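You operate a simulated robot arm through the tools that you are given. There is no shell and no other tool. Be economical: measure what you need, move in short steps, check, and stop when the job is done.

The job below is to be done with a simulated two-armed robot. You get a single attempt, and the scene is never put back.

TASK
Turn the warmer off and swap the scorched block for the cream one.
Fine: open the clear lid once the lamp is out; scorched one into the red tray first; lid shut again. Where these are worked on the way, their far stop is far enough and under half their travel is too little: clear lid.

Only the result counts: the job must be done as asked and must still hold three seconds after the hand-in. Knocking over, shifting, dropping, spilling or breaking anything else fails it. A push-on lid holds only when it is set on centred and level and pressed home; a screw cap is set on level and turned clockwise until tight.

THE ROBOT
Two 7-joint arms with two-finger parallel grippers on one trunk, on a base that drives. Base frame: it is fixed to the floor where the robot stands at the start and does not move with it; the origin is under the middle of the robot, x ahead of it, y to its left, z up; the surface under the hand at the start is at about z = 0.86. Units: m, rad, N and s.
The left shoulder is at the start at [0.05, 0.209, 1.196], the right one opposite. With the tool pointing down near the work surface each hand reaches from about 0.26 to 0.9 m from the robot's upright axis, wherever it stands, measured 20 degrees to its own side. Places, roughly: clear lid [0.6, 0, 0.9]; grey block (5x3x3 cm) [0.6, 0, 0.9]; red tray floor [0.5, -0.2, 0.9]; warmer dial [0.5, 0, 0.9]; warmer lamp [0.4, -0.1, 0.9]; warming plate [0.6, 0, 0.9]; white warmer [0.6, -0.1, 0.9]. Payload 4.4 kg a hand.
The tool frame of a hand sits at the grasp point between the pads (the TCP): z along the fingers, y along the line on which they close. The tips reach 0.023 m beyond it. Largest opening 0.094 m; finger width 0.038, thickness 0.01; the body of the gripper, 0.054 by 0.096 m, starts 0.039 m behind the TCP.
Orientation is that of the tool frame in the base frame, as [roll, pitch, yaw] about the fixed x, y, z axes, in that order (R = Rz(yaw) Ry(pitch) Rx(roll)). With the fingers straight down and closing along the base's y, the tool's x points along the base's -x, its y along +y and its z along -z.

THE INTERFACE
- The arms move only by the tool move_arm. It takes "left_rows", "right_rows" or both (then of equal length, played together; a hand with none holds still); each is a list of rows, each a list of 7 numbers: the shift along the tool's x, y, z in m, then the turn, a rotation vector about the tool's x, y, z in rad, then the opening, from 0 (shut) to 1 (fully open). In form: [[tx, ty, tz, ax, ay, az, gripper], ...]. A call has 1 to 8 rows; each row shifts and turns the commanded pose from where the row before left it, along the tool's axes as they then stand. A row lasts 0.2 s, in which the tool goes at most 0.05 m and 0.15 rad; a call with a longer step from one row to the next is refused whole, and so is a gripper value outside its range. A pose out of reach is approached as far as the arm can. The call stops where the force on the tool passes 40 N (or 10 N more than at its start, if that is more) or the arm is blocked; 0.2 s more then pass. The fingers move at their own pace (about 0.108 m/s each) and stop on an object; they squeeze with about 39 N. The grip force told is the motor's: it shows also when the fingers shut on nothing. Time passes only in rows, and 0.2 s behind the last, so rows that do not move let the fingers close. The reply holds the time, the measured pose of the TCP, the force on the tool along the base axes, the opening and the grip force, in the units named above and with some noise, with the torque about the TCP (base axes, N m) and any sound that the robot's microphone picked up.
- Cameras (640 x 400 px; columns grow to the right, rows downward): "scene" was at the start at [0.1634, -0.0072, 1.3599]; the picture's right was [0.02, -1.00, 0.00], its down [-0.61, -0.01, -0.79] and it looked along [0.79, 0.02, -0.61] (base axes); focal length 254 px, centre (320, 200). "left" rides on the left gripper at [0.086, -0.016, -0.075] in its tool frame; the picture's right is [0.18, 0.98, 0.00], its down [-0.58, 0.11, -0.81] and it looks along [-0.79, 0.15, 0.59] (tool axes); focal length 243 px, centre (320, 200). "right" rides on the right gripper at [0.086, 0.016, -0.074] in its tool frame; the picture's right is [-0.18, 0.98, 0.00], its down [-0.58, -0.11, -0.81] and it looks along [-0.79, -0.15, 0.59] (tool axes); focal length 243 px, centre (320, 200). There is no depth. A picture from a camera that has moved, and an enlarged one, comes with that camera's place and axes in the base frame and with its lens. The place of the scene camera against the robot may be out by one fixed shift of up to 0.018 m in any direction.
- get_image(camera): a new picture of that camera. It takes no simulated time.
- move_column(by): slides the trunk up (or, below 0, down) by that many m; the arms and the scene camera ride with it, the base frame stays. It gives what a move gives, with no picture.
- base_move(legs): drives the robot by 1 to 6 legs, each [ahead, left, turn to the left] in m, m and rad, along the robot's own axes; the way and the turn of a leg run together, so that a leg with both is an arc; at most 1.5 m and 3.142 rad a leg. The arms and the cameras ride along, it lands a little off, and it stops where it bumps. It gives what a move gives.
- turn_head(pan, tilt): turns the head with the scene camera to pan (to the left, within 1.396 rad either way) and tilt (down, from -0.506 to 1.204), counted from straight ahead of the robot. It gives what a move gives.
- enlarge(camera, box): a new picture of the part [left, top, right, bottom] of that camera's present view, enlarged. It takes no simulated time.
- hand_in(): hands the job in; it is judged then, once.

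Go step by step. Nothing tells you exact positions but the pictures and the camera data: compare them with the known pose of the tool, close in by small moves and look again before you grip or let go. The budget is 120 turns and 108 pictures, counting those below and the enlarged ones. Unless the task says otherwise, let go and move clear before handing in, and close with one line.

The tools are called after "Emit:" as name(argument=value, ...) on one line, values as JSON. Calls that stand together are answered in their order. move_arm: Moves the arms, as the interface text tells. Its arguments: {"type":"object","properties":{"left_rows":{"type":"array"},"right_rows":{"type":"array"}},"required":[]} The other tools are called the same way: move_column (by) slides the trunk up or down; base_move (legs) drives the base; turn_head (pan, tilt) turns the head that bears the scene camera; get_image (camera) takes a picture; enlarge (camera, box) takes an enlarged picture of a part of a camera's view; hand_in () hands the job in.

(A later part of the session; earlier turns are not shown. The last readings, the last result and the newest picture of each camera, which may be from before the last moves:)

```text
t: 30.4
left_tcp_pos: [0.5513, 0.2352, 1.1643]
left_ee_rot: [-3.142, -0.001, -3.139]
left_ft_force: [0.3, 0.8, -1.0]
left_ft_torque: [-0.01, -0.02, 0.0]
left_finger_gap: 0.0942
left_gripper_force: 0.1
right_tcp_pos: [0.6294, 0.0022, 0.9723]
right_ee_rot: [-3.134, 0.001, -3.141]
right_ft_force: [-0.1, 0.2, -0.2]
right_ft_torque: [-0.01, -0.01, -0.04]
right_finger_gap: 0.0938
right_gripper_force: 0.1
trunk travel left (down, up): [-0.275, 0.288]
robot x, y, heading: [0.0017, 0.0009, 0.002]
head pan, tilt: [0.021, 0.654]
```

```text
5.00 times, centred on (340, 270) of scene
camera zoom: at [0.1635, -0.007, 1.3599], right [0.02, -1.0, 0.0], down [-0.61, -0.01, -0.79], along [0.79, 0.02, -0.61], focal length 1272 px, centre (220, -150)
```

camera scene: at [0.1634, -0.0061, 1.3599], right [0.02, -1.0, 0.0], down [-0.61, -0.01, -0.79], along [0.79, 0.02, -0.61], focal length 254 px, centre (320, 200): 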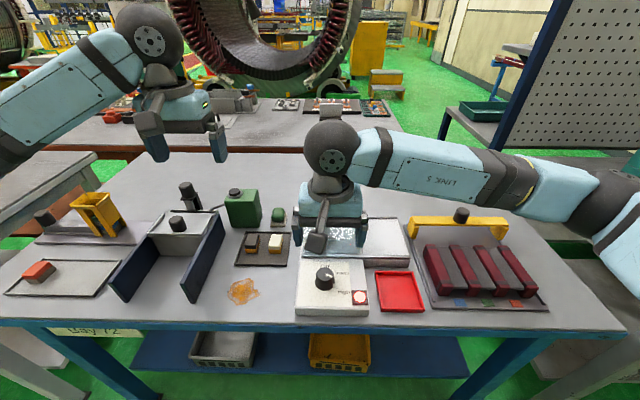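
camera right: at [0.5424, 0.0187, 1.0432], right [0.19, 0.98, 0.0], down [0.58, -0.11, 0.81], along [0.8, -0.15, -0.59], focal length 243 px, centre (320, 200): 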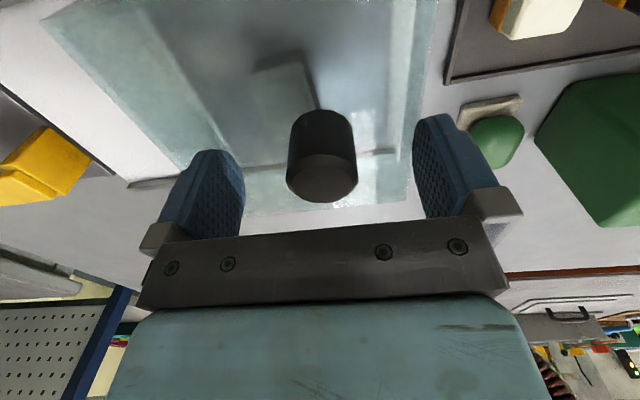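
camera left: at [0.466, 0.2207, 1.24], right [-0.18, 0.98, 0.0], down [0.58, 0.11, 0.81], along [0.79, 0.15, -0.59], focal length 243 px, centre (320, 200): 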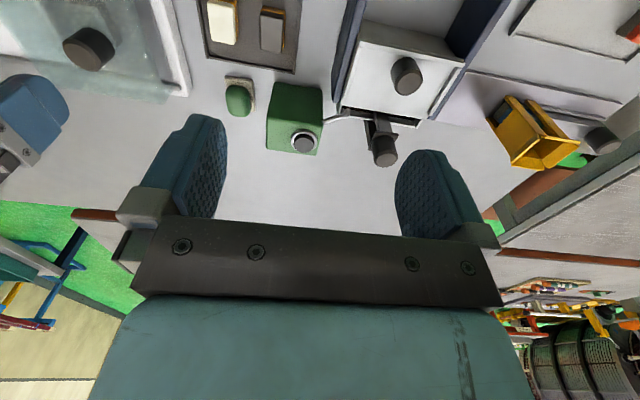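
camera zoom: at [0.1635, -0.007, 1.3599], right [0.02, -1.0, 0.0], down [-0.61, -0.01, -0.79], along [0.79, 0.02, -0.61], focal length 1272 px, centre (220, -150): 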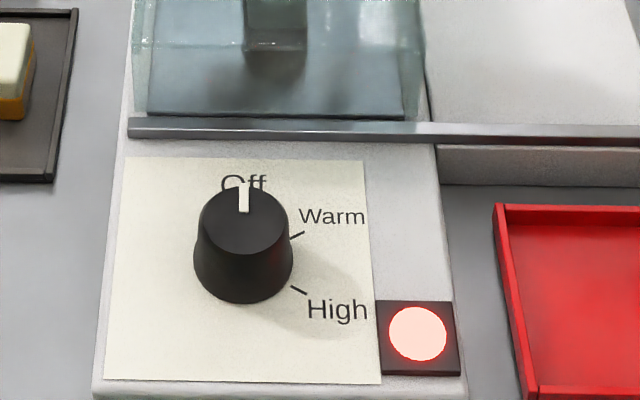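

The pointer is exactly at Off but the lamp is still lit after 17 s. I'll go back to the dial and press it firmly toward its stop while watching the lamp.

Emit:
move_arm(right_rows=[[0, 0, -0.04, 0, 0, 0, 1], [0.04, -0.001, 0, 0, 0, 0, 1], [0.04, -0.001, 0, 0, 0, 0, 1], [0.04, -0.001, 0, 0, 0, 0, 1], [0.03, 0, 0, 0.007, 0, 0, 1], [0, 0, 0.035, 0, 0, 0, 1], [0, 0, 0.035, 0, 0, 0, 1], [0, 0, 0.018, 0, 0, 0, 1]])

Emit:
get_image(camera="right")

```text
t: 32.2
left_tcp_pos: [0.5512, 0.2367, 1.1651]
left_ee_rot: [3.141, 0.001, 3.141]
left_ft_force: [0.8, -0.7, 0.0]
left_ft_torque: [-0.01, -0.01, 0.02]
left_finger_gap: 0.094
left_gripper_force: 0.1
right_tcp_pos: [0.4802, -0.0011, 0.9261]
right_ee_rot: [-3.13, 0.001, 3.141]
right_ft_force: [-0.6, -0.4, -0.8]
right_ft_torque: [0.0, 0.01, -0.02]
right_finger_gap: 0.0941
right_gripper_force: 0.0
trunk travel left (down, up): [-0.275, 0.288]
robot x, y, heading: [0.0, -0.0026, 0.005]
head pan, tilt: [0.021, 0.654]
```

```text
74 pictures are left
camera right: at [0.3945, 0.0165, 0.9997], right [0.18, 0.98, -0.01], down [0.58, -0.1, 0.81], along [0.79, -0.16, -0.59], focal length 243 px, centre (320, 200)
```

right: 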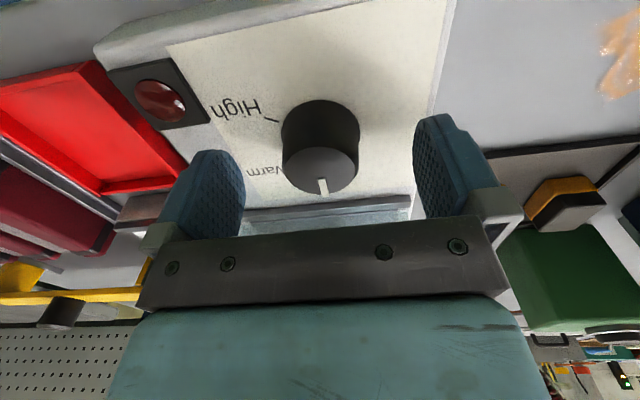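

The lamp has gone out on its own; it was just delayed. I'll return to the lid knob.

Emit:
move_arm(right_rows=[[0, 0, -0.044, -0.01, 0, 0, 1], [0, 0, -0.044, 0, 0, 0, 1], [-0.038, 0.001, 0, 0, 0, 0, 1], [-0.038, 0.001, 0, 0, 0, 0, 1], [-0.038, 0.001, 0, 0, 0, 0, 1], [-0.037, 0, 0, 0, 0, 0, 1], [0, 0, 0.02, 0, 0, 0, 1], [0, 0, 0.021, 0, 0, 0, 1]])

Emit:
get_image(camera="right")

Emit:
enlarge(camera="scene", box=[260, 180, 420, 330])

```text
t: 34.0
left_tcp_pos: [0.5508, 0.2367, 1.1655]
left_ee_rot: [3.139, -0.001, -3.141]
left_ft_force: [-0.9, -0.3, 0.3]
left_ft_torque: [-0.01, -0.02, 0.02]
left_finger_gap: 0.094
left_gripper_force: 0.0
right_tcp_pos: [0.6327, 0.0015, 0.9715]
right_ee_rot: [-3.138, 0.002, 3.139]
right_ft_force: [-1.2, 0.3, -0.1]
right_ft_torque: [0.0, 0.03, 0.03]
right_finger_gap: 0.0938
right_gripper_force: 0.0
trunk travel left (down, up): [-0.275, 0.288]
robot x, y, heading: [0.0034, 0.0022, -0.003]
head pan, tilt: [0.021, 0.654]
```

```text
73 pictures are left
camera right: at [0.546, 0.018, 1.0456], right [0.18, 0.98, 0.0], down [0.58, -0.11, 0.81], along [0.79, -0.15, -0.59], focal length 243 px, centre (320, 200)
```

right: 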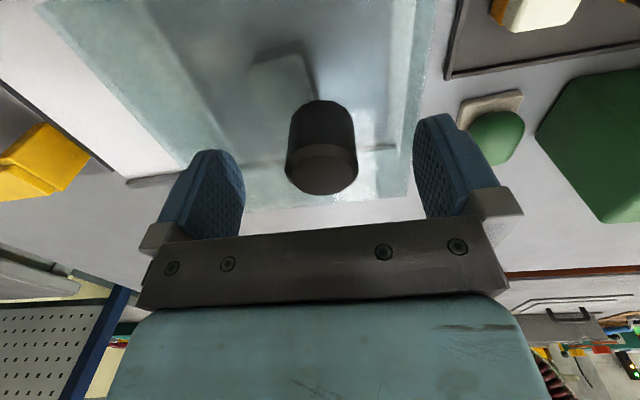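

```text
2.67 times, centred on (340, 255) of scene
camera zoom: at [0.1639, -0.007, 1.3599], right [0.02, -1.0, 0.0], down [-0.61, -0.01, -0.79], along [0.79, 0.02, -0.61], focal length 678 px, centre (267, 53)
```

zoom: 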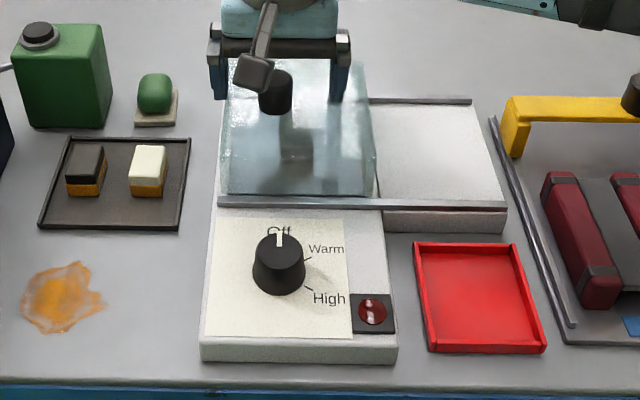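

The lamp is out in both views. I'll grip the knob and slide the lid to the right (−y).

Emit:
move_arm(right_rows=[[0, 0, 0, 0, 0, 0, 0], [0, 0, 0, 0, 0, 0, 0], [0, 0, 0, 0, 0, 0, 0], [0, -0.01, 0, 0, 0, 0, 0], [0, -0.02, 0, 0, 0, 0, 0]])

Emit:
enlarge(camera="scene", box=[260, 180, 420, 330])

```text
t: 35.2
left_tcp_pos: [0.5517, 0.2367, 1.1642]
left_ee_rot: [3.141, 0.0, -3.141]
left_ft_force: [-0.4, 0.2, 0.2]
left_ft_torque: [0.04, -0.02, -0.01]
left_finger_gap: 0.094
left_gripper_force: 0.2
right_tcp_pos: [0.632, -0.0305, 0.9717]
right_ee_rot: [-3.137, 0.004, 3.139]
right_ft_force: [5.2, -2.2, -2.5]
right_ft_torque: [0.77, -0.36, -0.24]
right_finger_gap: 0.0317
right_gripper_force: 45.0
trunk travel left (down, up): [-0.275, 0.288]
robot x, y, heading: [0.002, -0.0007, 0.001]
head pan, tilt: [0.021, 0.654]
```

```text
2.67 times, centred on (340, 255) of scene
camera zoom: at [0.1645, -0.0081, 1.3598], right [0.02, -1.0, 0.0], down [-0.61, -0.01, -0.79], along [0.79, 0.02, -0.61], focal length 678 px, centre (267, 53)
```

zoom: 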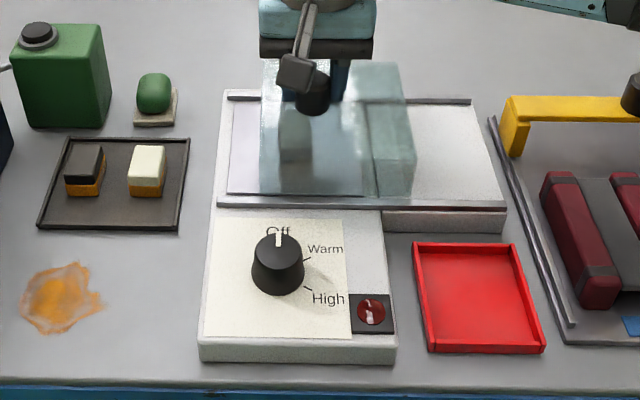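

The lid slides freely. I'll carry on to its far stop.

Emit:
move_arm(right_rows=[[0, -0.025, 0, 0, 0, 0, 0], [0, -0.025, 0, 0, 0, 0, 0], [0, -0.025, 0, 0, 0, 0, 0], [0, -0.015, 0, 0, 0, 0, 0], [0, -0.01, 0, 0, 0, 0, 0], [0, -0.01, 0, 0, 0, 0, 0], [0, -0.01, 0, 0, 0, 0, 0]])

Emit:
enlarge(camera="scene", box=[260, 180, 420, 330])

```text
t: 36.5
left_tcp_pos: [0.5534, 0.2394, 1.1638]
left_ee_rot: [3.141, -0.001, -3.136]
left_ft_force: [-0.4, -0.9, -1.2]
left_ft_torque: [0.05, -0.01, -0.01]
left_finger_gap: 0.094
left_gripper_force: 0.1
right_tcp_pos: [0.6322, -0.1202, 0.9708]
right_ee_rot: [3.137, 0.002, -3.13]
right_ft_force: [11.6, 17.2, -7.9]
right_ft_torque: [-0.73, -0.75, -0.61]
right_finger_gap: 0.0319
right_gripper_force: 44.7
trunk travel left (down, up): [-0.275, 0.288]
robot x, y, heading: [-0.0015, 0.0031, 0.006]
head pan, tilt: [0.021, 0.654]
stopped in row 6 (right hand): the force on the tool passed its limit at 48 N (the readings are from after the stop); the commanded pose is now the measured one
```

```text
2.67 times, centred on (340, 255) of scene
camera zoom: at [0.1661, -0.0052, 1.3598], right [0.03, -1.0, 0.0], down [-0.61, -0.02, -0.79], along [0.79, 0.02, -0.61], focal length 678 px, centre (267, 53)
```

zoom: 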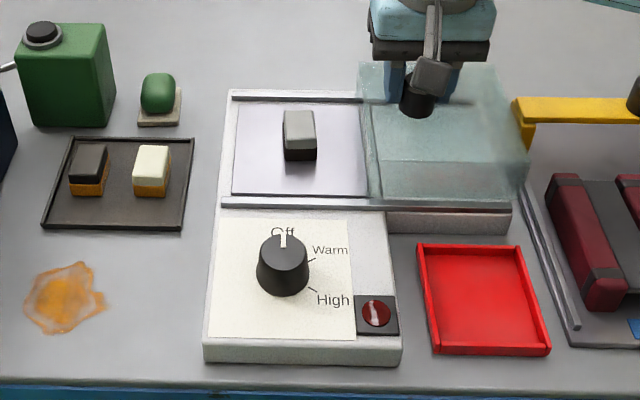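

The lid is open at its far stop, and the scorched block (grey top, black base) lies on the plate near (0.615, -0.02). I'll release and move up over the block.

Emit:
move_arm(right_rows=[[0, 0, 0, 0, 0, 0, 0.7], [0, 0, 0, 0, 0, 0, 0.7], [0, 0, -0.035, 0, 0, 0, 0.7], [0, 0, -0.035, 0.005, 0, 0, 0.7], [0.01, 0.035, 0, 0, 0, -0.01, 1], [0.01, 0.035, 0, 0, 0, 0, 1], [0, 0.03, 0, 0, 0, 0, 1]])

Emit:
get_image(camera="right")

Emit:
get_image(camera="scene")

```text
t: 38.1
left_tcp_pos: [0.5518, 0.2402, 1.1652]
left_ee_rot: [-3.14, 0.0, -3.139]
left_ft_force: [-0.2, -0.2, 0.4]
left_ft_torque: [-0.05, 0.01, 0.01]
left_finger_gap: 0.0939
left_gripper_force: 0.0
right_tcp_pos: [0.6083, -0.0234, 1.0429]
right_ee_rot: [-3.139, 0.001, -3.122]
right_ft_force: [0.3, -0.7, -0.2]
right_ft_torque: [-0.04, 0.04, 0.0]
right_finger_gap: 0.0942
right_gripper_force: 0.0
trunk travel left (down, up): [-0.275, 0.288]
robot x, y, heading: [-0.0002, 0.0017, 0.004]
head pan, tilt: [0.021, 0.654]
```

```text
69 pictures are left
camera right: at [0.5213, -0.0073, 1.1177], right [0.17, 0.99, 0.0], down [0.58, -0.1, 0.81], along [0.8, -0.14, -0.59], focal length 243 px, centre (320, 200)
```

right: 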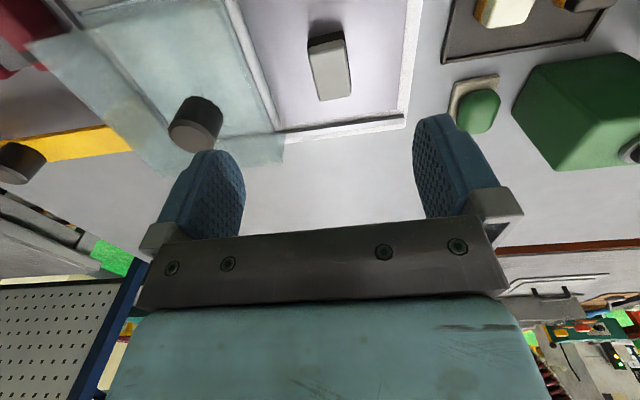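

```text
68 pictures are left
camera scene: at [0.1638, -0.0049, 1.3599], right [0.02, -1.0, 0.0], down [-0.61, -0.02, -0.79], along [0.79, 0.02, -0.61], focal length 254 px, centre (320, 200)
```

scene: 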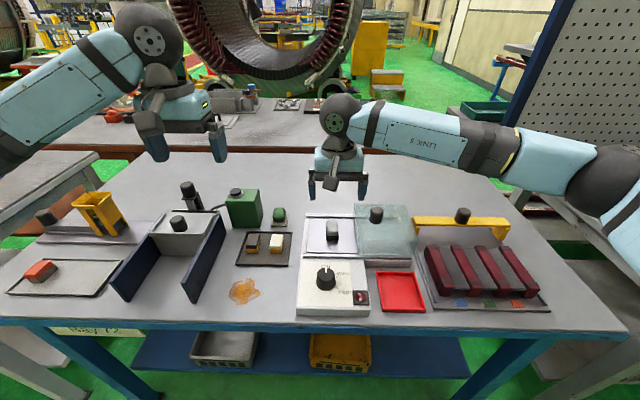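

The block is at about (0.62, -0.017), aligned with x, and the lid edge is about 5 cm to its right. I'll use a partial opening, centre and lower, then check.

Emit:
move_arm(right_rows=[[-0.006, 0.003, 0.03, 0, 0, 0.02, 0.6], [-0.006, 0.003, 0.03, 0, 0, 0, 0.6]])

Emit:
get_image(camera="right")

Emit:
enlarge(camera="scene", box=[280, 160, 440, 320])

```text
t: 38.7
left_tcp_pos: [0.5508, 0.2392, 1.1651]
left_ee_rot: [-3.141, 0.001, -3.139]
left_ft_force: [0.1, 0.3, 0.5]
left_ft_torque: [0.02, -0.03, 0.05]
left_finger_gap: 0.0938
left_gripper_force: 0.1
right_tcp_pos: [0.623, -0.016, 0.9831]
right_ee_rot: [-3.139, 0.001, 3.14]
right_ft_force: [0.5, 0.5, -1.0]
right_ft_torque: [-0.04, -0.02, -0.03]
right_finger_gap: 0.0562
right_gripper_force: 0.0
trunk travel left (down, up): [-0.275, 0.288]
robot x, y, heading: [-0.0015, 0.0012, 0.0]
head pan, tilt: [0.021, 0.654]
```

```text
67 pictures are left
camera right: at [0.5348, 0.0011, 1.0572], right [0.19, 0.98, 0.0], down [0.58, -0.11, 0.81], along [0.79, -0.15, -0.59], focal length 243 px, centre (320, 200)
```

right: 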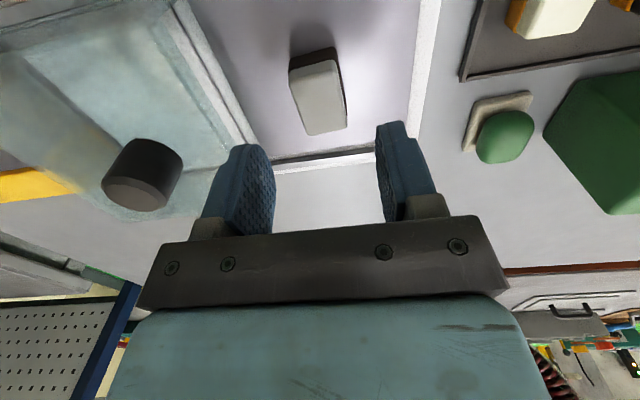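

```text
2.50 times, centred on (360, 240) of scene
camera zoom: at [0.1639, -0.0063, 1.3599], right [0.02, -1.0, 0.0], down [-0.61, -0.01, -0.79], along [0.79, 0.02, -0.61], focal length 636 px, centre (220, 100)
```

zoom: 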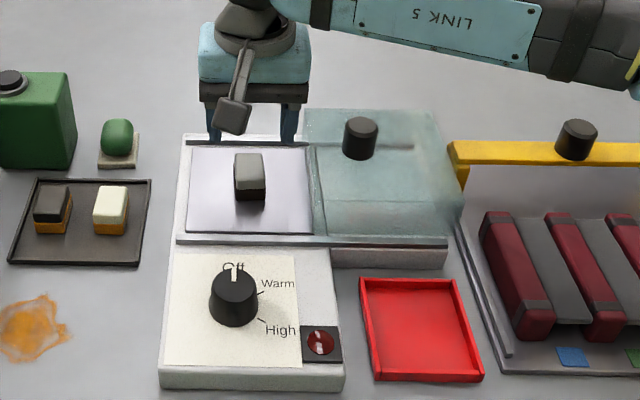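

The block is centred at (0.617, -0.015). I'll lower around it to z 0.925 and look.

Emit:
move_arm(right_rows=[[0.005, 0.001, 0.03, 0, 0, 0, 0.6], [0, 0, 0.028, 0, 0, 0, 0.6]])

Emit:
get_image(camera="right")

Emit:
enlarge(camera="scene", box=[290, 190, 390, 270])

```text
t: 39.3
left_tcp_pos: [0.5518, 0.2386, 1.1656]
left_ee_rot: [-3.14, -0.001, -3.136]
left_ft_force: [0.6, 0.1, -1.1]
left_ft_torque: [0.03, 0.0, -0.01]
left_finger_gap: 0.094
left_gripper_force: 0.1
right_tcp_pos: [0.6158, -0.0156, 0.9247]
right_ee_rot: [-3.14, 0.002, 3.14]
right_ft_force: [0.6, -0.1, 0.1]
right_ft_torque: [-0.01, 0.01, 0.01]
right_finger_gap: 0.0565
right_gripper_force: 0.0
trunk travel left (down, up): [-0.275, 0.288]
robot x, y, heading: [0.0027, 0.0007, 0.006]
head pan, tilt: [0.021, 0.654]
```

```text
65 pictures are left
camera right: at [0.53, 0.0013, 0.9988], right [0.19, 0.98, 0.0], down [0.58, -0.11, 0.81], along [0.79, -0.15, -0.59], focal length 243 px, centre (320, 200)
```

right: 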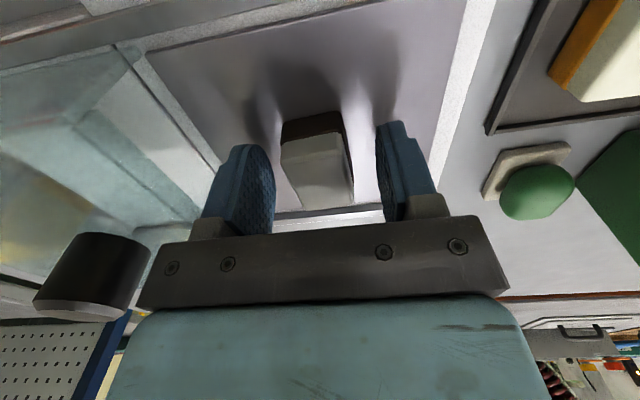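

```text
5.00 times, centred on (340, 230) of scene
camera zoom: at [0.1637, -0.0062, 1.3599], right [0.02, -1.0, 0.0], down [-0.61, -0.01, -0.79], along [0.79, 0.02, -0.61], focal length 1272 px, centre (220, 50)
```

zoom: 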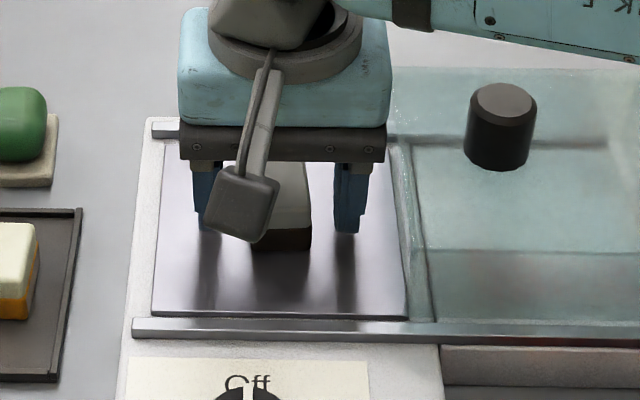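

The fingers straddle the block just above the plate. I'll grip and lift it.

Emit:
move_arm(right_rows=[[0, 0.001, 0.001, 0, 0, 0, 0.3], [0, 0, 0, 0, 0, 0, 0], [0, 0, 0, 0, 0, 0, 0], [0, 0, 0, 0, 0, 0, 0], [0, 0, -0.03, 0, 0, 0, 0], [0, 0, -0.045, 0, 0, 0, 0], [0, 0, -0.045, 0, 0, 0, 0]])

Emit:
get_image(camera="right")

Emit:
enlarge(camera="scene", box=[280, 160, 440, 320])

```text
t: 40.9
left_tcp_pos: [0.5511, 0.2387, 1.1658]
left_ee_rot: [3.141, 0.001, -3.14]
left_ft_force: [0.0, 0.3, 0.3]
left_ft_torque: [0.0, 0.02, 0.02]
left_finger_gap: 0.0935
left_gripper_force: 0.0
right_tcp_pos: [0.617, -0.0165, 1.0429]
right_ee_rot: [-3.14, 0.001, -3.141]
right_ft_force: [0.0, 0.1, -0.1]
right_ft_torque: [-0.03, -0.01, 0.01]
right_finger_gap: 0.0
right_gripper_force: 39.6
trunk travel left (down, up): [-0.275, 0.288]
robot x, y, heading: [-0.0018, 0.0003, 0.005]
head pan, tilt: [0.021, 0.654]
```

```text
63 pictures are left
camera right: at [0.5302, 0.0005, 1.1182], right [0.18, 0.98, 0.0], down [0.58, -0.11, 0.81], along [0.79, -0.15, -0.59], focal length 243 px, centre (320, 200)
```

right: 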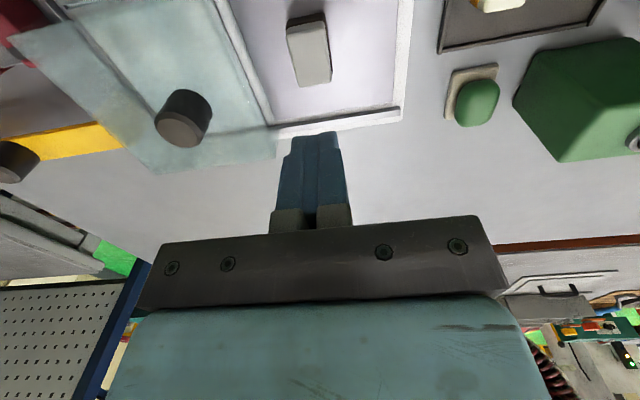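

```text
2.50 times, centred on (360, 240) of scene
camera zoom: at [0.1628, -0.0059, 1.3599], right [0.02, -1.0, 0.0], down [-0.61, -0.01, -0.79], along [0.79, 0.02, -0.61], focal length 636 px, centre (220, 100)
```

zoom: 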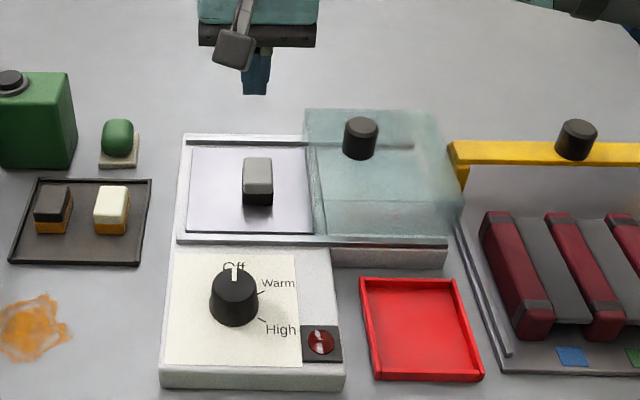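

The grip missed: the block's top is lower than I took it (about 0.905) and the fingers pinched only its top near edge. It shifted slightly on the plate but is upright, so I'll close in above it and re-measure.

Emit:
move_arm(right_rows=[[0, 0, 0, 0, 0, 0, 0.55], [-0.009, -0.007, 0.03, 0, 0, 0, 0.55], [0, 0, 0.035, 0, 0, 0, 0.55], [0, 0, 0.025, 0, 0, 0, 0.55]])

Emit:
get_image(camera="right")

Emit:
enlarge(camera="scene", box=[290, 190, 390, 270])

```text
t: 41.9
left_tcp_pos: [0.5505, 0.2376, 1.1648]
left_ee_rot: [-3.141, 0.001, -3.138]
left_ft_force: [0.0, 0.1, -0.5]
left_ft_torque: [0.01, 0.0, 0.0]
left_finger_gap: 0.0939
left_gripper_force: 0.0
right_tcp_pos: [0.6237, -0.0243, 0.9527]
right_ee_rot: [-3.14, 0.003, 3.14]
right_ft_force: [0.0, 0.4, 0.7]
right_ft_torque: [0.0, -0.04, -0.01]
right_finger_gap: 0.0517
right_gripper_force: 0.1
trunk travel left (down, up): [-0.275, 0.288]
robot x, y, heading: [0.0021, 0.0048, 0.006]
head pan, tilt: [0.021, 0.654]
```

```text
61 pictures are left
camera right: at [0.5374, -0.0071, 1.0276], right [0.18, 0.98, 0.0], down [0.58, -0.11, 0.81], along [0.79, -0.15, -0.59], focal length 243 px, centre (320, 200)
```

right: 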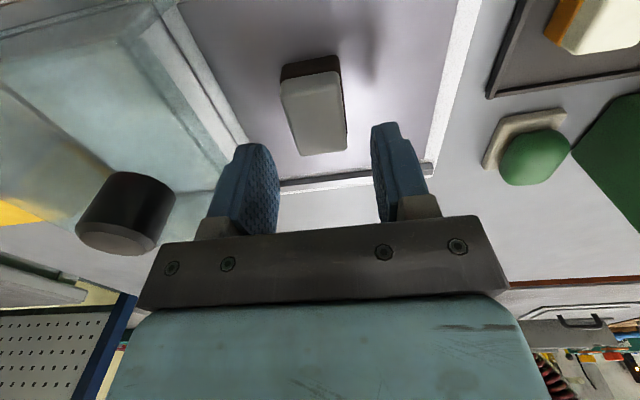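

```text
5.00 times, centred on (340, 230) of scene
camera zoom: at [0.1639, -0.0063, 1.3599], right [0.02, -1.0, 0.0], down [-0.61, -0.01, -0.79], along [0.79, 0.02, -0.61], focal length 1272 px, centre (220, 50)
```

zoom: 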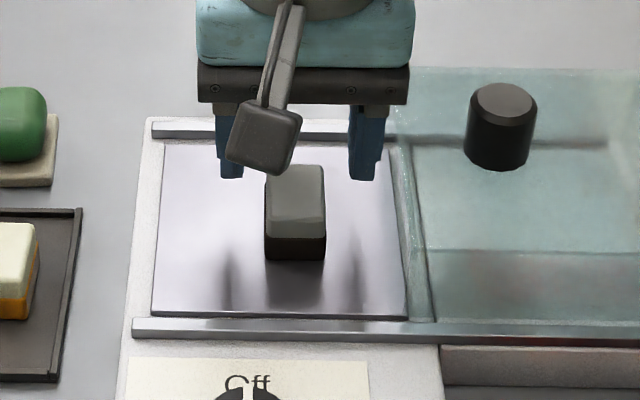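

The block is now at (0.62, -0.024) with its top near 0.91, aligned with the hand. I'll go down in steps to about 0.912 so the fingers hold it well below the top.

Emit:
move_arm(right_rows=[[0.004, 0, 0.02, 0, 0, 0, 0.55], [0, 0, 0.013, 0, 0, 0, 0.55], [0, 0, 0.007, 0, 0, 0, 0.55]])

Emit:
get_image(camera="right")

Emit:
enlarge(camera="scene", box=[290, 190, 390, 270])

```text
t: 42.7
left_tcp_pos: [0.549, 0.2392, 1.1663]
left_ee_rot: [-3.141, 0.004, -3.138]
left_ft_force: [0.3, -0.1, 0.3]
left_ft_torque: [-0.03, 0.01, -0.05]
left_finger_gap: 0.0943
left_gripper_force: 0.1
right_tcp_pos: [0.6207, -0.0237, 0.9177]
right_ee_rot: [-3.141, 0.007, -3.141]
right_ft_force: [-0.2, -2.6, 19.1]
right_ft_torque: [-0.2, 0.37, 0.26]
right_finger_gap: 0.0515
right_gripper_force: 0.0
trunk travel left (down, up): [-0.275, 0.288]
robot x, y, heading: [0.0011, 0.0044, 0.008]
head pan, tilt: [0.021, 0.654]
```

```text
59 pictures are left
camera right: at [0.5334, -0.007, 0.9912], right [0.18, 0.98, 0.0], down [0.58, -0.11, 0.81], along [0.8, -0.15, -0.59], focal length 243 px, centre (320, 200)
```

right: 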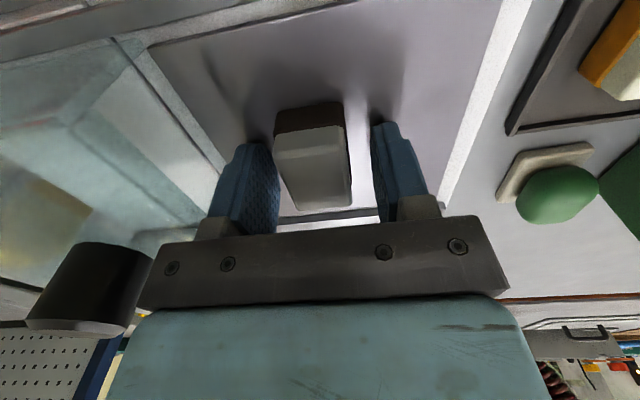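

```text
5.00 times, centred on (340, 230) of scene
camera zoom: at [0.1614, -0.0062, 1.3607], right [0.02, -1.0, 0.0], down [-0.61, -0.01, -0.79], along [0.79, 0.02, -0.61], focal length 1272 px, centre (220, 50)
```

zoom: 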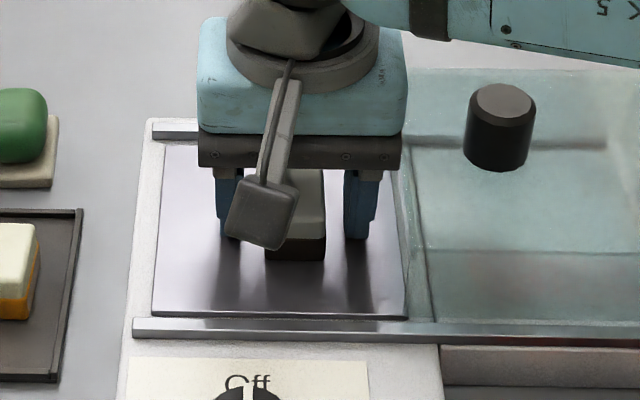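

The fingertips touched the plate at about z 0.8945, so the block is 3 cm tall with its top near 0.924. I'll ease up a few mm, close, and check the gap before lifting.

Emit:
move_arm(right_rows=[[0, 0, -0.007, 0, 0, 0, 0.55], [0, 0, 0, 0, 0, 0, 0.3], [0, 0, 0, 0, 0, 0, 0], [0, 0, 0, 0, 0, 0, 0], [0, 0, 0, 0, 0, 0, 0]])

Emit:
get_image(camera="right")

Emit:
enlarge(camera="scene", box=[290, 190, 390, 270])

```text
t: 43.9
left_tcp_pos: [0.5511, 0.2384, 1.1658]
left_ee_rot: [3.141, 0.001, -3.138]
left_ft_force: [0.5, 0.8, 0.4]
left_ft_torque: [-0.04, -0.03, 0.03]
left_finger_gap: 0.0941
left_gripper_force: 0.0
right_tcp_pos: [0.6205, -0.0242, 0.9197]
right_ee_rot: [-3.14, 0.002, 3.139]
right_ft_force: [-0.5, 0.5, 0.3]
right_ft_torque: [-0.01, -0.01, -0.03]
right_finger_gap: 0.0292
right_gripper_force: 38.9
trunk travel left (down, up): [-0.275, 0.288]
robot x, y, heading: [-0.0002, 0.0024, 0.001]
head pan, tilt: [0.021, 0.654]
```

```text
57 pictures are left
camera right: at [0.5342, -0.0073, 0.995], right [0.19, 0.98, 0.0], down [0.58, -0.11, 0.81], along [0.79, -0.15, -0.59], focal length 243 px, centre (320, 200)
```

right: 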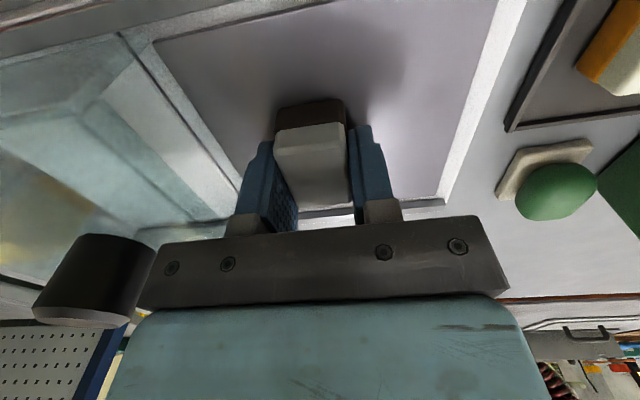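

```text
5.00 times, centred on (340, 230) of scene
camera zoom: at [0.1637, -0.0061, 1.3599], right [0.02, -1.0, 0.0], down [-0.61, -0.01, -0.79], along [0.79, 0.02, -0.61], focal length 1272 px, centre (220, 50)
```

zoom: 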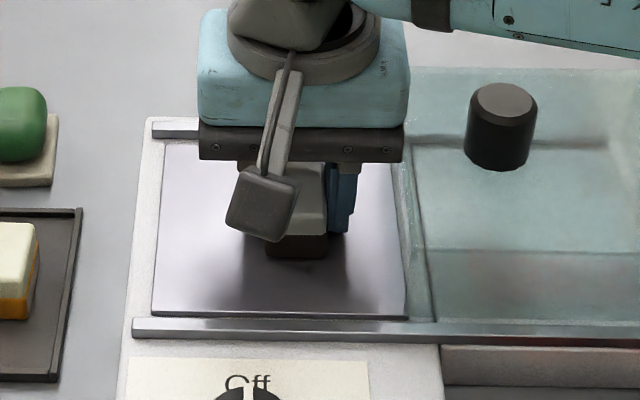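

It's held with a 29 mm gap. I'll lift slowly and verify.

Emit:
move_arm(right_rows=[[0, 0, -0.005, 0, 0, 0, 0], [0, 0, -0.01, 0, 0, 0, 0], [0, 0, -0.01, 0, 0, 0, 0], [0, 0, -0.015, 0, 0, 0, 0], [0, 0, -0.02, 0, 0, 0, 0], [0, 0, -0.02, 0, 0, 0, 0]])

Emit:
get_image(camera="right")

Emit:
enlarge(camera="scene", box=[290, 160, 440, 320])

```text
t: 45.3
left_tcp_pos: [0.5514, 0.2384, 1.1648]
left_ee_rot: [3.14, 0.002, -3.137]
left_ft_force: [-0.3, -0.3, -0.1]
left_ft_torque: [0.01, 0.03, -0.01]
left_finger_gap: 0.094
left_gripper_force: 0.1
right_tcp_pos: [0.6184, -0.0225, 1.0017]
right_ee_rot: [-3.141, 0.002, 3.139]
right_ft_force: [-0.3, -0.2, 0.0]
right_ft_torque: [0.0, -0.01, 0.01]
right_finger_gap: 0.0293
right_gripper_force: 39.2
trunk travel left (down, up): [-0.275, 0.288]
robot x, y, heading: [-0.0038, 0.0023, 0.004]
head pan, tilt: [0.021, 0.654]
```

```text
55 pictures are left
camera right: at [0.5334, -0.0052, 1.076], right [0.19, 0.98, 0.0], down [0.58, -0.11, 0.81], along [0.79, -0.15, -0.59], focal length 243 px, centre (320, 200)
```

right: 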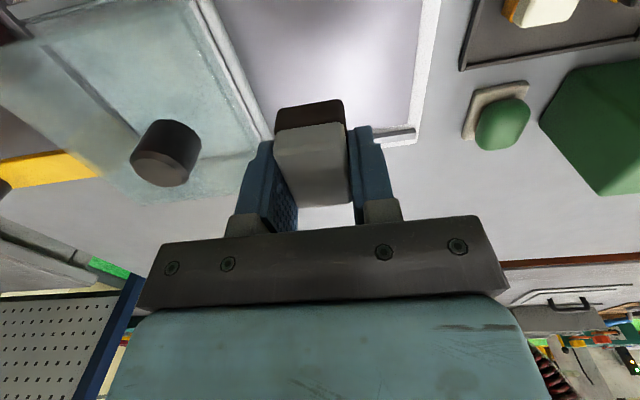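

```text
2.50 times, centred on (365, 240) of scene
camera zoom: at [0.1633, -0.006, 1.3599], right [0.02, -1.0, 0.0], down [-0.61, -0.01, -0.79], along [0.79, 0.02, -0.61], focal length 636 px, centre (208, 100)
```

zoom: 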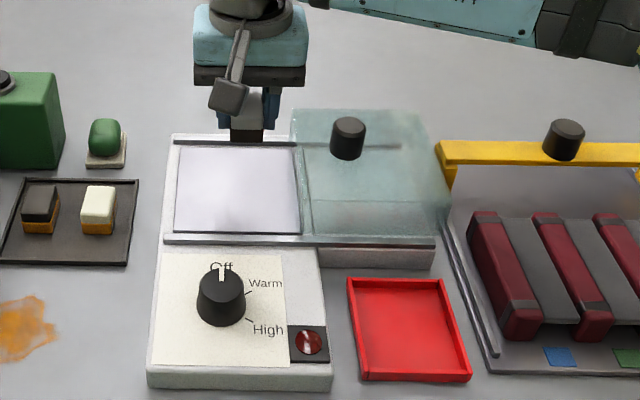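

The block is held securely. I'll carry it over to the red tray, whose centre I put at about (0.485, -0.168).

Emit:
move_arm(right_rows=[[0.01, 0, -0.03, 0, 0, 0, 0], [0.0248, -0.0292, 0, 0, 0, 0, 0], [0.0248, -0.0292, 0, 0, 0, 0, 0], [0.0248, -0.0292, 0, 0, 0, 0, 0], [0.0248, -0.0292, 0, 0, 0, 0, 0], [0.0248, -0.0292, 0, 0, 0, 0, 0]])

Emit:
get_image(camera="right")

Emit:
enlarge(camera="scene", box=[290, 180, 450, 330])

```text
t: 46.7
left_tcp_pos: [0.5509, 0.2387, 1.1666]
left_ee_rot: [3.14, 0.002, -3.138]
left_ft_force: [0.0, 0.3, -0.2]
left_ft_torque: [0.0, -0.01, 0.0]
left_finger_gap: 0.094
left_gripper_force: 0.1
right_tcp_pos: [0.4866, -0.1681, 1.0305]
right_ee_rot: [-3.141, 0.002, 3.14]
right_ft_force: [1.1, -0.5, -1.1]
right_ft_torque: [0.03, -0.03, 0.01]
right_finger_gap: 0.0296
right_gripper_force: 38.7
trunk travel left (down, up): [-0.275, 0.288]
robot x, y, heading: [0.0015, 0.0044, 0.001]
head pan, tilt: [0.021, 0.654]
```

```text
53 pictures are left
camera right: at [0.4, -0.1517, 1.1061], right [0.19, 0.98, 0.0], down [0.58, -0.11, 0.81], along [0.79, -0.15, -0.59], focal length 243 px, centre (320, 200)
```

right: 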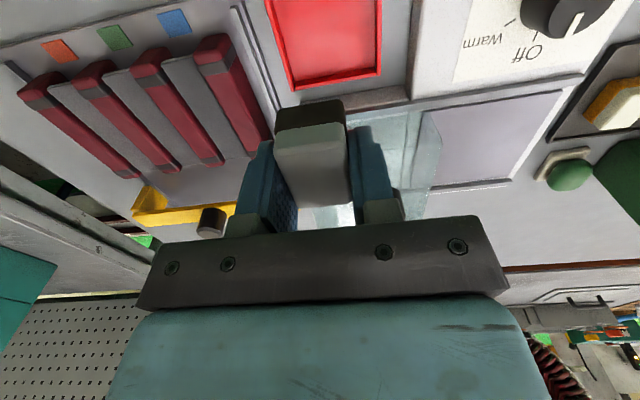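

```text
2.67 times, centred on (370, 255) of scene
camera zoom: at [0.1628, -0.0073, 1.3601], right [0.02, -1.0, 0.0], down [-0.61, -0.01, -0.79], along [0.79, 0.02, -0.61], focal length 678 px, centre (187, 53)
```

zoom: 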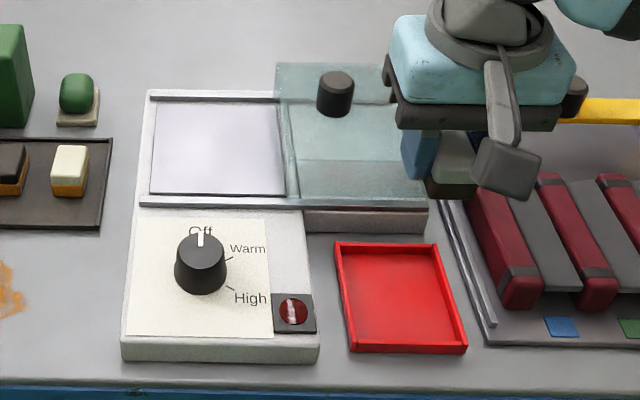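

The tray centre checks out at about (0.48, -0.164). I'll lower the block into it in decreasing steps.

Emit:
move_arm(right_rows=[[0.007, 0.004, 0.03, 0, 0, 0, 0], [0, 0, 0.04, 0, 0, 0, 0], [0, 0, 0.04, 0, 0, 0, 0], [0, 0, 0.01, 0, 0, 0, 0]])

Emit:
get_image(camera="right")

Emit:
enlarge(camera="scene", box=[290, 180, 450, 330])

```text
t: 47.7
left_tcp_pos: [0.5503, 0.2381, 1.1652]
left_ee_rot: [3.141, 0.001, -3.137]
left_ft_force: [-0.6, 1.0, 0.4]
left_ft_torque: [0.0, 0.04, -0.01]
left_finger_gap: 0.094
left_gripper_force: 0.1
right_tcp_pos: [0.4791, -0.1645, 0.9115]
right_ee_rot: [-3.14, 0.003, 3.141]
right_ft_force: [0.4, -0.4, -0.7]
right_ft_torque: [0.02, 0.02, -0.01]
right_finger_gap: 0.0292
right_gripper_force: 39.2
trunk travel left (down, up): [-0.275, 0.288]
robot x, y, heading: [0.0007, 0.003, 0.005]
head pan, tilt: [0.021, 0.654]
```

```text
51 pictures are left
camera right: at [0.3923, -0.1477, 0.9855], right [0.19, 0.98, 0.0], down [0.58, -0.11, 0.81], along [0.79, -0.15, -0.59], focal length 243 px, centre (320, 200)
```

right: 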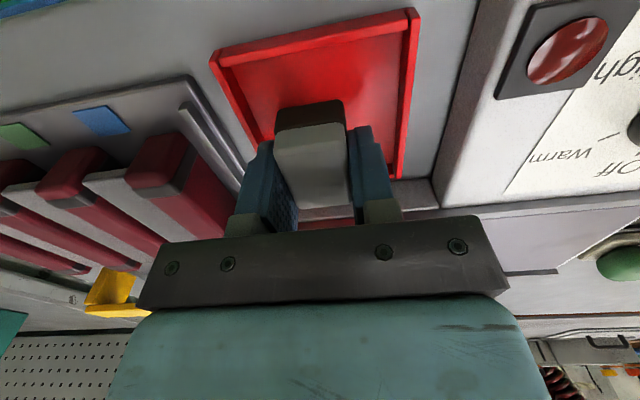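

```text
2.67 times, centred on (370, 255) of scene
camera zoom: at [0.1635, -0.0061, 1.3599], right [0.02, -1.0, 0.0], down [-0.61, -0.01, -0.79], along [0.79, 0.02, -0.61], focal length 678 px, centre (187, 53)
```

zoom: 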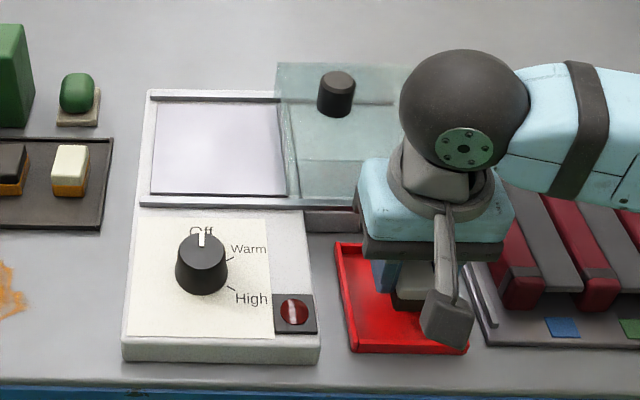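

The block is well inside the walls. I'll lower in small steps until it touches.

Emit:
move_arm(right_rows=[[0, 0.002, 0.006, 0, 0, 0, 0], [0, 0, 0.005, 0, 0, 0, 0], [0, 0, 0.004, 0, 0, 0, 0], [0, 0, 0.003, 0, 0, 0, 0]])

```text
t: 48.7
left_tcp_pos: [0.5517, 0.239, 1.1648]
left_ee_rot: [3.14, 0.001, -3.138]
left_ft_force: [0.4, -0.7, 0.4]
left_ft_torque: [-0.03, 0.01, 0.02]
left_finger_gap: 0.094
left_gripper_force: 0.0
right_tcp_pos: [0.4801, -0.1631, 0.8928]
right_ee_rot: [-3.138, 0.001, 3.139]
right_ft_force: [0.2, -0.5, -0.6]
right_ft_torque: [0.01, -0.01, 0.02]
right_finger_gap: 0.0292
right_gripper_force: 39.6
trunk travel left (down, up): [-0.275, 0.288]
robot x, y, heading: [-0.0007, -0.0009, 0.002]
head pan, tilt: [0.021, 0.654]
```

Emit:
move_arm(right_rows=[[0, 0, 0.002, 0, 0, 0, 0], [0, 0, 0.002, 0, 0, 0, 0]])

Emit:
get_image(camera="right")

```text
t: 49.3
left_tcp_pos: [0.5503, 0.2382, 1.1663]
left_ee_rot: [-3.141, 0.002, -3.136]
left_ft_force: [0.5, 0.0, 0.4]
left_ft_torque: [0.03, 0.04, -0.03]
left_finger_gap: 0.0938
left_gripper_force: 0.2
right_tcp_pos: [0.4799, -0.1624, 0.8891]
right_ee_rot: [-3.141, 0.004, 3.138]
right_ft_force: [0.2, -1.3, 5.2]
right_ft_torque: [0.0, 0.15, 0.03]
right_finger_gap: 0.0295
right_gripper_force: 39.0
trunk travel left (down, up): [-0.275, 0.288]
robot x, y, heading: [-0.0002, -0.0001, 0.006]
head pan, tilt: [0.021, 0.654]
```

```text
49 pictures are left
camera right: at [0.3928, -0.1466, 0.9638], right [0.19, 0.98, 0.0], down [0.58, -0.11, 0.81], along [0.79, -0.15, -0.59], focal length 243 px, centre (320, 200)
```

right: 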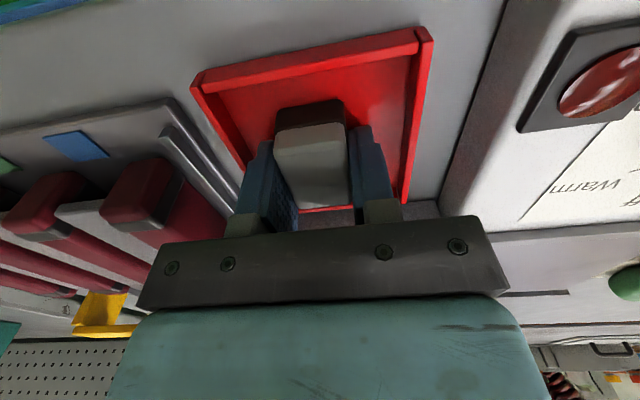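

Contact is made at 5 N. I'll open partway and rise.

Emit:
move_arm(right_rows=[[0, 0, 0, 0, 0, 0, 0.5], [0, 0, 0, 0, 0, 0, 0.5], [0, 0, -0.02, 0, 0, 0, 0.5], [0, 0, -0.04, 0, 0, 0, 0.5], [0, 0, -0.045, 0, 0, 0, 0.5], [0, 0, -0.045, 0, 0, 0, 0.5]])

Emit:
get_image(camera="scene")

Emit:
get_image(camera="right")

```text
t: 50.7
left_tcp_pos: [0.5502, 0.2396, 1.1651]
left_ee_rot: [3.141, 0.002, -3.137]
left_ft_force: [0.5, -0.2, 0.6]
left_ft_torque: [0.01, 0.03, 0.01]
left_finger_gap: 0.0939
left_gripper_force: 0.1
right_tcp_pos: [0.4799, -0.1651, 1.0381]
right_ee_rot: [-3.141, 0.002, -3.141]
right_ft_force: [0.3, 0.3, 0.7]
right_ft_torque: [-0.02, 0.03, 0.0]
right_finger_gap: 0.047
right_gripper_force: 0.2
trunk travel left (down, up): [-0.275, 0.288]
robot x, y, heading: [-0.0003, 0.0026, 0.004]
head pan, tilt: [0.021, 0.654]
```

```text
48 pictures are left
camera scene: at [0.1632, -0.0057, 1.3599], right [0.02, -1.0, 0.0], down [-0.61, -0.01, -0.79], along [0.79, 0.02, -0.61], focal length 254 px, centre (320, 200)
```

scene: 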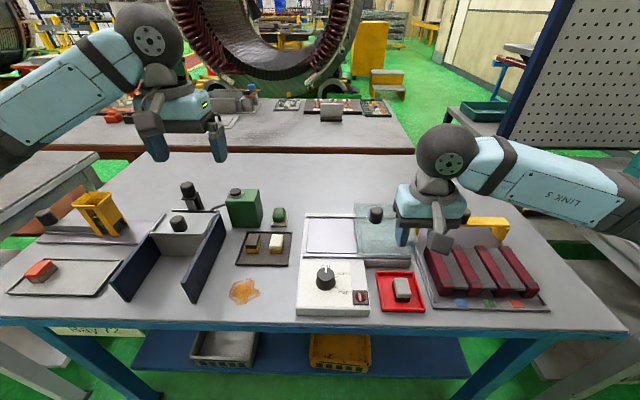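

```text
47 pictures are left
camera right: at [0.3938, -0.1468, 1.1135], right [0.18, 0.98, 0.0], down [0.58, -0.11, 0.81], along [0.79, -0.15, -0.59], focal length 243 px, centre (320, 200)
```

right: 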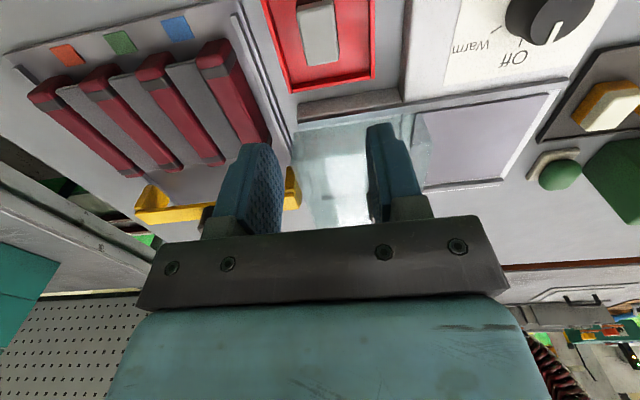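

The scorched block is in the red tray. I'll take the cream block with the left hand, so I park the right hand further right while the left moves above the cream one near (0.59, 0.115).

Emit:
move_arm(left_rows=[[-0.005, -0.024, 0.021, 0, 0, 0, 0.5], [-0.005, -0.024, 0.021, 0, 0, 0, 0.5], [-0.005, -0.024, 0.021, 0, 0, 0, 0.5], [-0.005, -0.024, 0.021, 0, 0, 0, 0.5], [-0.005, -0.026, 0.021, 0, 0, 0, 0.5]], right_rows=[[0, -0.025, -0.01, 0, 0, 0, 0.5], [0, -0.025, -0.01, 0, 0, 0, 0.5], [0, -0.025, -0.01, 0, 0, 0, 0.5], [0, -0.025, -0.01, 0, 0, 0, 0.5], [0, -0.025, -0.01, 0, 0, 0, 0.5]])

Emit:
get_image(camera="left")

Emit:
enlarge(camera="scene", box=[210, 170, 350, 310])

```text
t: 51.9
left_tcp_pos: [0.5743, 0.1142, 1.0631]
left_ee_rot: [3.14, 0.001, -3.138]
left_ft_force: [-1.2, -0.5, -0.1]
left_ft_torque: [0.01, 0.01, 0.03]
left_finger_gap: 0.0469
left_gripper_force: 0.1
right_tcp_pos: [0.4792, -0.2877, 1.0907]
right_ee_rot: [-3.141, 0.002, -3.142]
right_ft_force: [0.8, -0.1, -1.2]
right_ft_torque: [0.02, 0.02, 0.03]
right_finger_gap: 0.047
right_gripper_force: 0.1
trunk travel left (down, up): [-0.275, 0.288]
robot x, y, heading: [-0.0029, 0.0008, -0.0]
head pan, tilt: [0.021, 0.654]
```

```text
46 pictures are left
camera left: at [0.4893, 0.0968, 1.1371], right [-0.19, 0.98, 0.0], down [0.58, 0.11, 0.81], along [0.79, 0.15, -0.59], focal length 243 px, centre (320, 200)
```

left: 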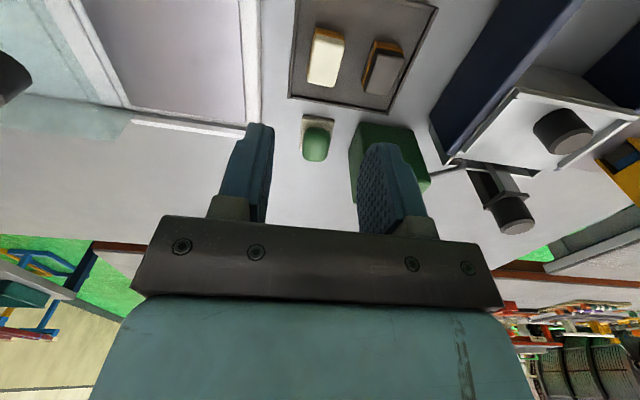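

```text
2.86 times, centred on (280, 240) of scene
camera zoom: at [0.1635, -0.0075, 1.3599], right [0.02, -1.0, 0.0], down [-0.61, -0.01, -0.79], along [0.79, 0.02, -0.61], focal length 727 px, centre (434, 86)
```

zoom: 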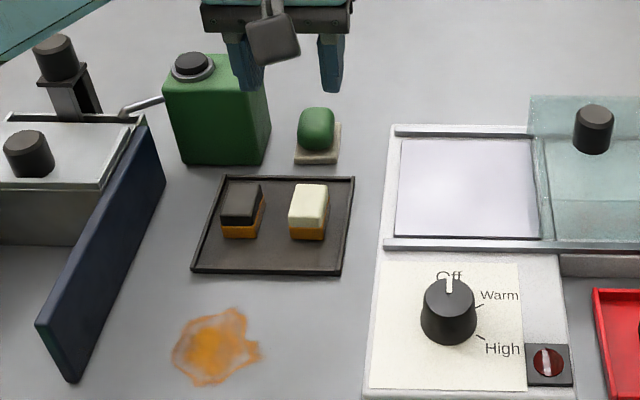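

The cream block is near (0.593, 0.118). I'll go lower for a better fix before gripping.

Emit:
move_arm(left_rows=[[-0.009, 0.002, 0.04, 0, 0, 0, 0.47], [-0.009, 0.002, 0.04, 0, 0, 0, 0.47], [0, 0, 0.02, 0, 0, 0, 0.47]])

Emit:
get_image(camera="left")

Emit:
enlarge(camera="scene", box=[230, 200, 320, 280])

```text
t: 52.7
left_tcp_pos: [0.5952, 0.1222, 0.9615]
left_ee_rot: [3.141, 0.002, -3.138]
left_ft_force: [-0.1, 0.7, 0.4]
left_ft_torque: [-0.02, 0.04, 0.0]
left_finger_gap: 0.044
left_gripper_force: 0.1
right_tcp_pos: [0.4791, -0.2875, 1.091]
right_ee_rot: [-3.139, 0.001, 3.14]
right_ft_force: [0.1, -0.2, -0.2]
right_ft_torque: [-0.04, 0.01, 0.01]
right_finger_gap: 0.047
right_gripper_force: 0.1
trunk travel left (down, up): [-0.275, 0.288]
robot x, y, heading: [-0.0001, 0.0026, -0.0]
head pan, tilt: [0.021, 0.654]
```

```text
44 pictures are left
camera left: at [0.5092, 0.1041, 1.0372], right [-0.19, 0.98, 0.0], down [0.58, 0.11, 0.81], along [0.79, 0.15, -0.59], focal length 243 px, centre (320, 200)
```

left: 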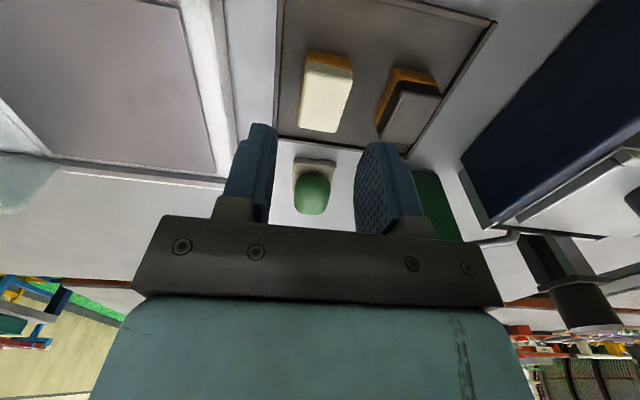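

```text
5.00 times, centred on (275, 240) of scene
camera zoom: at [0.1637, -0.0061, 1.3599], right [0.02, -1.0, 0.0], down [-0.61, -0.01, -0.79], along [0.79, 0.02, -0.61], focal length 1272 px, centre (545, 0)
```

zoom: 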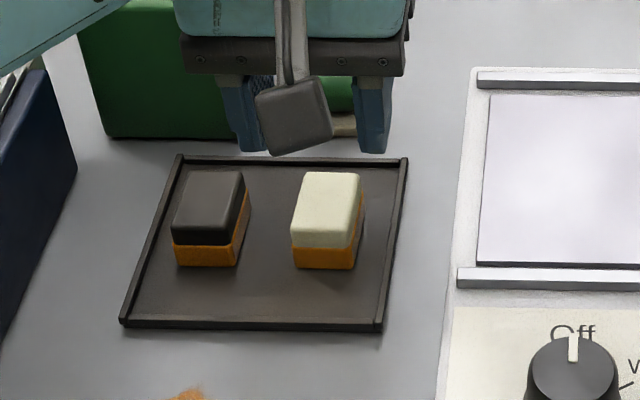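

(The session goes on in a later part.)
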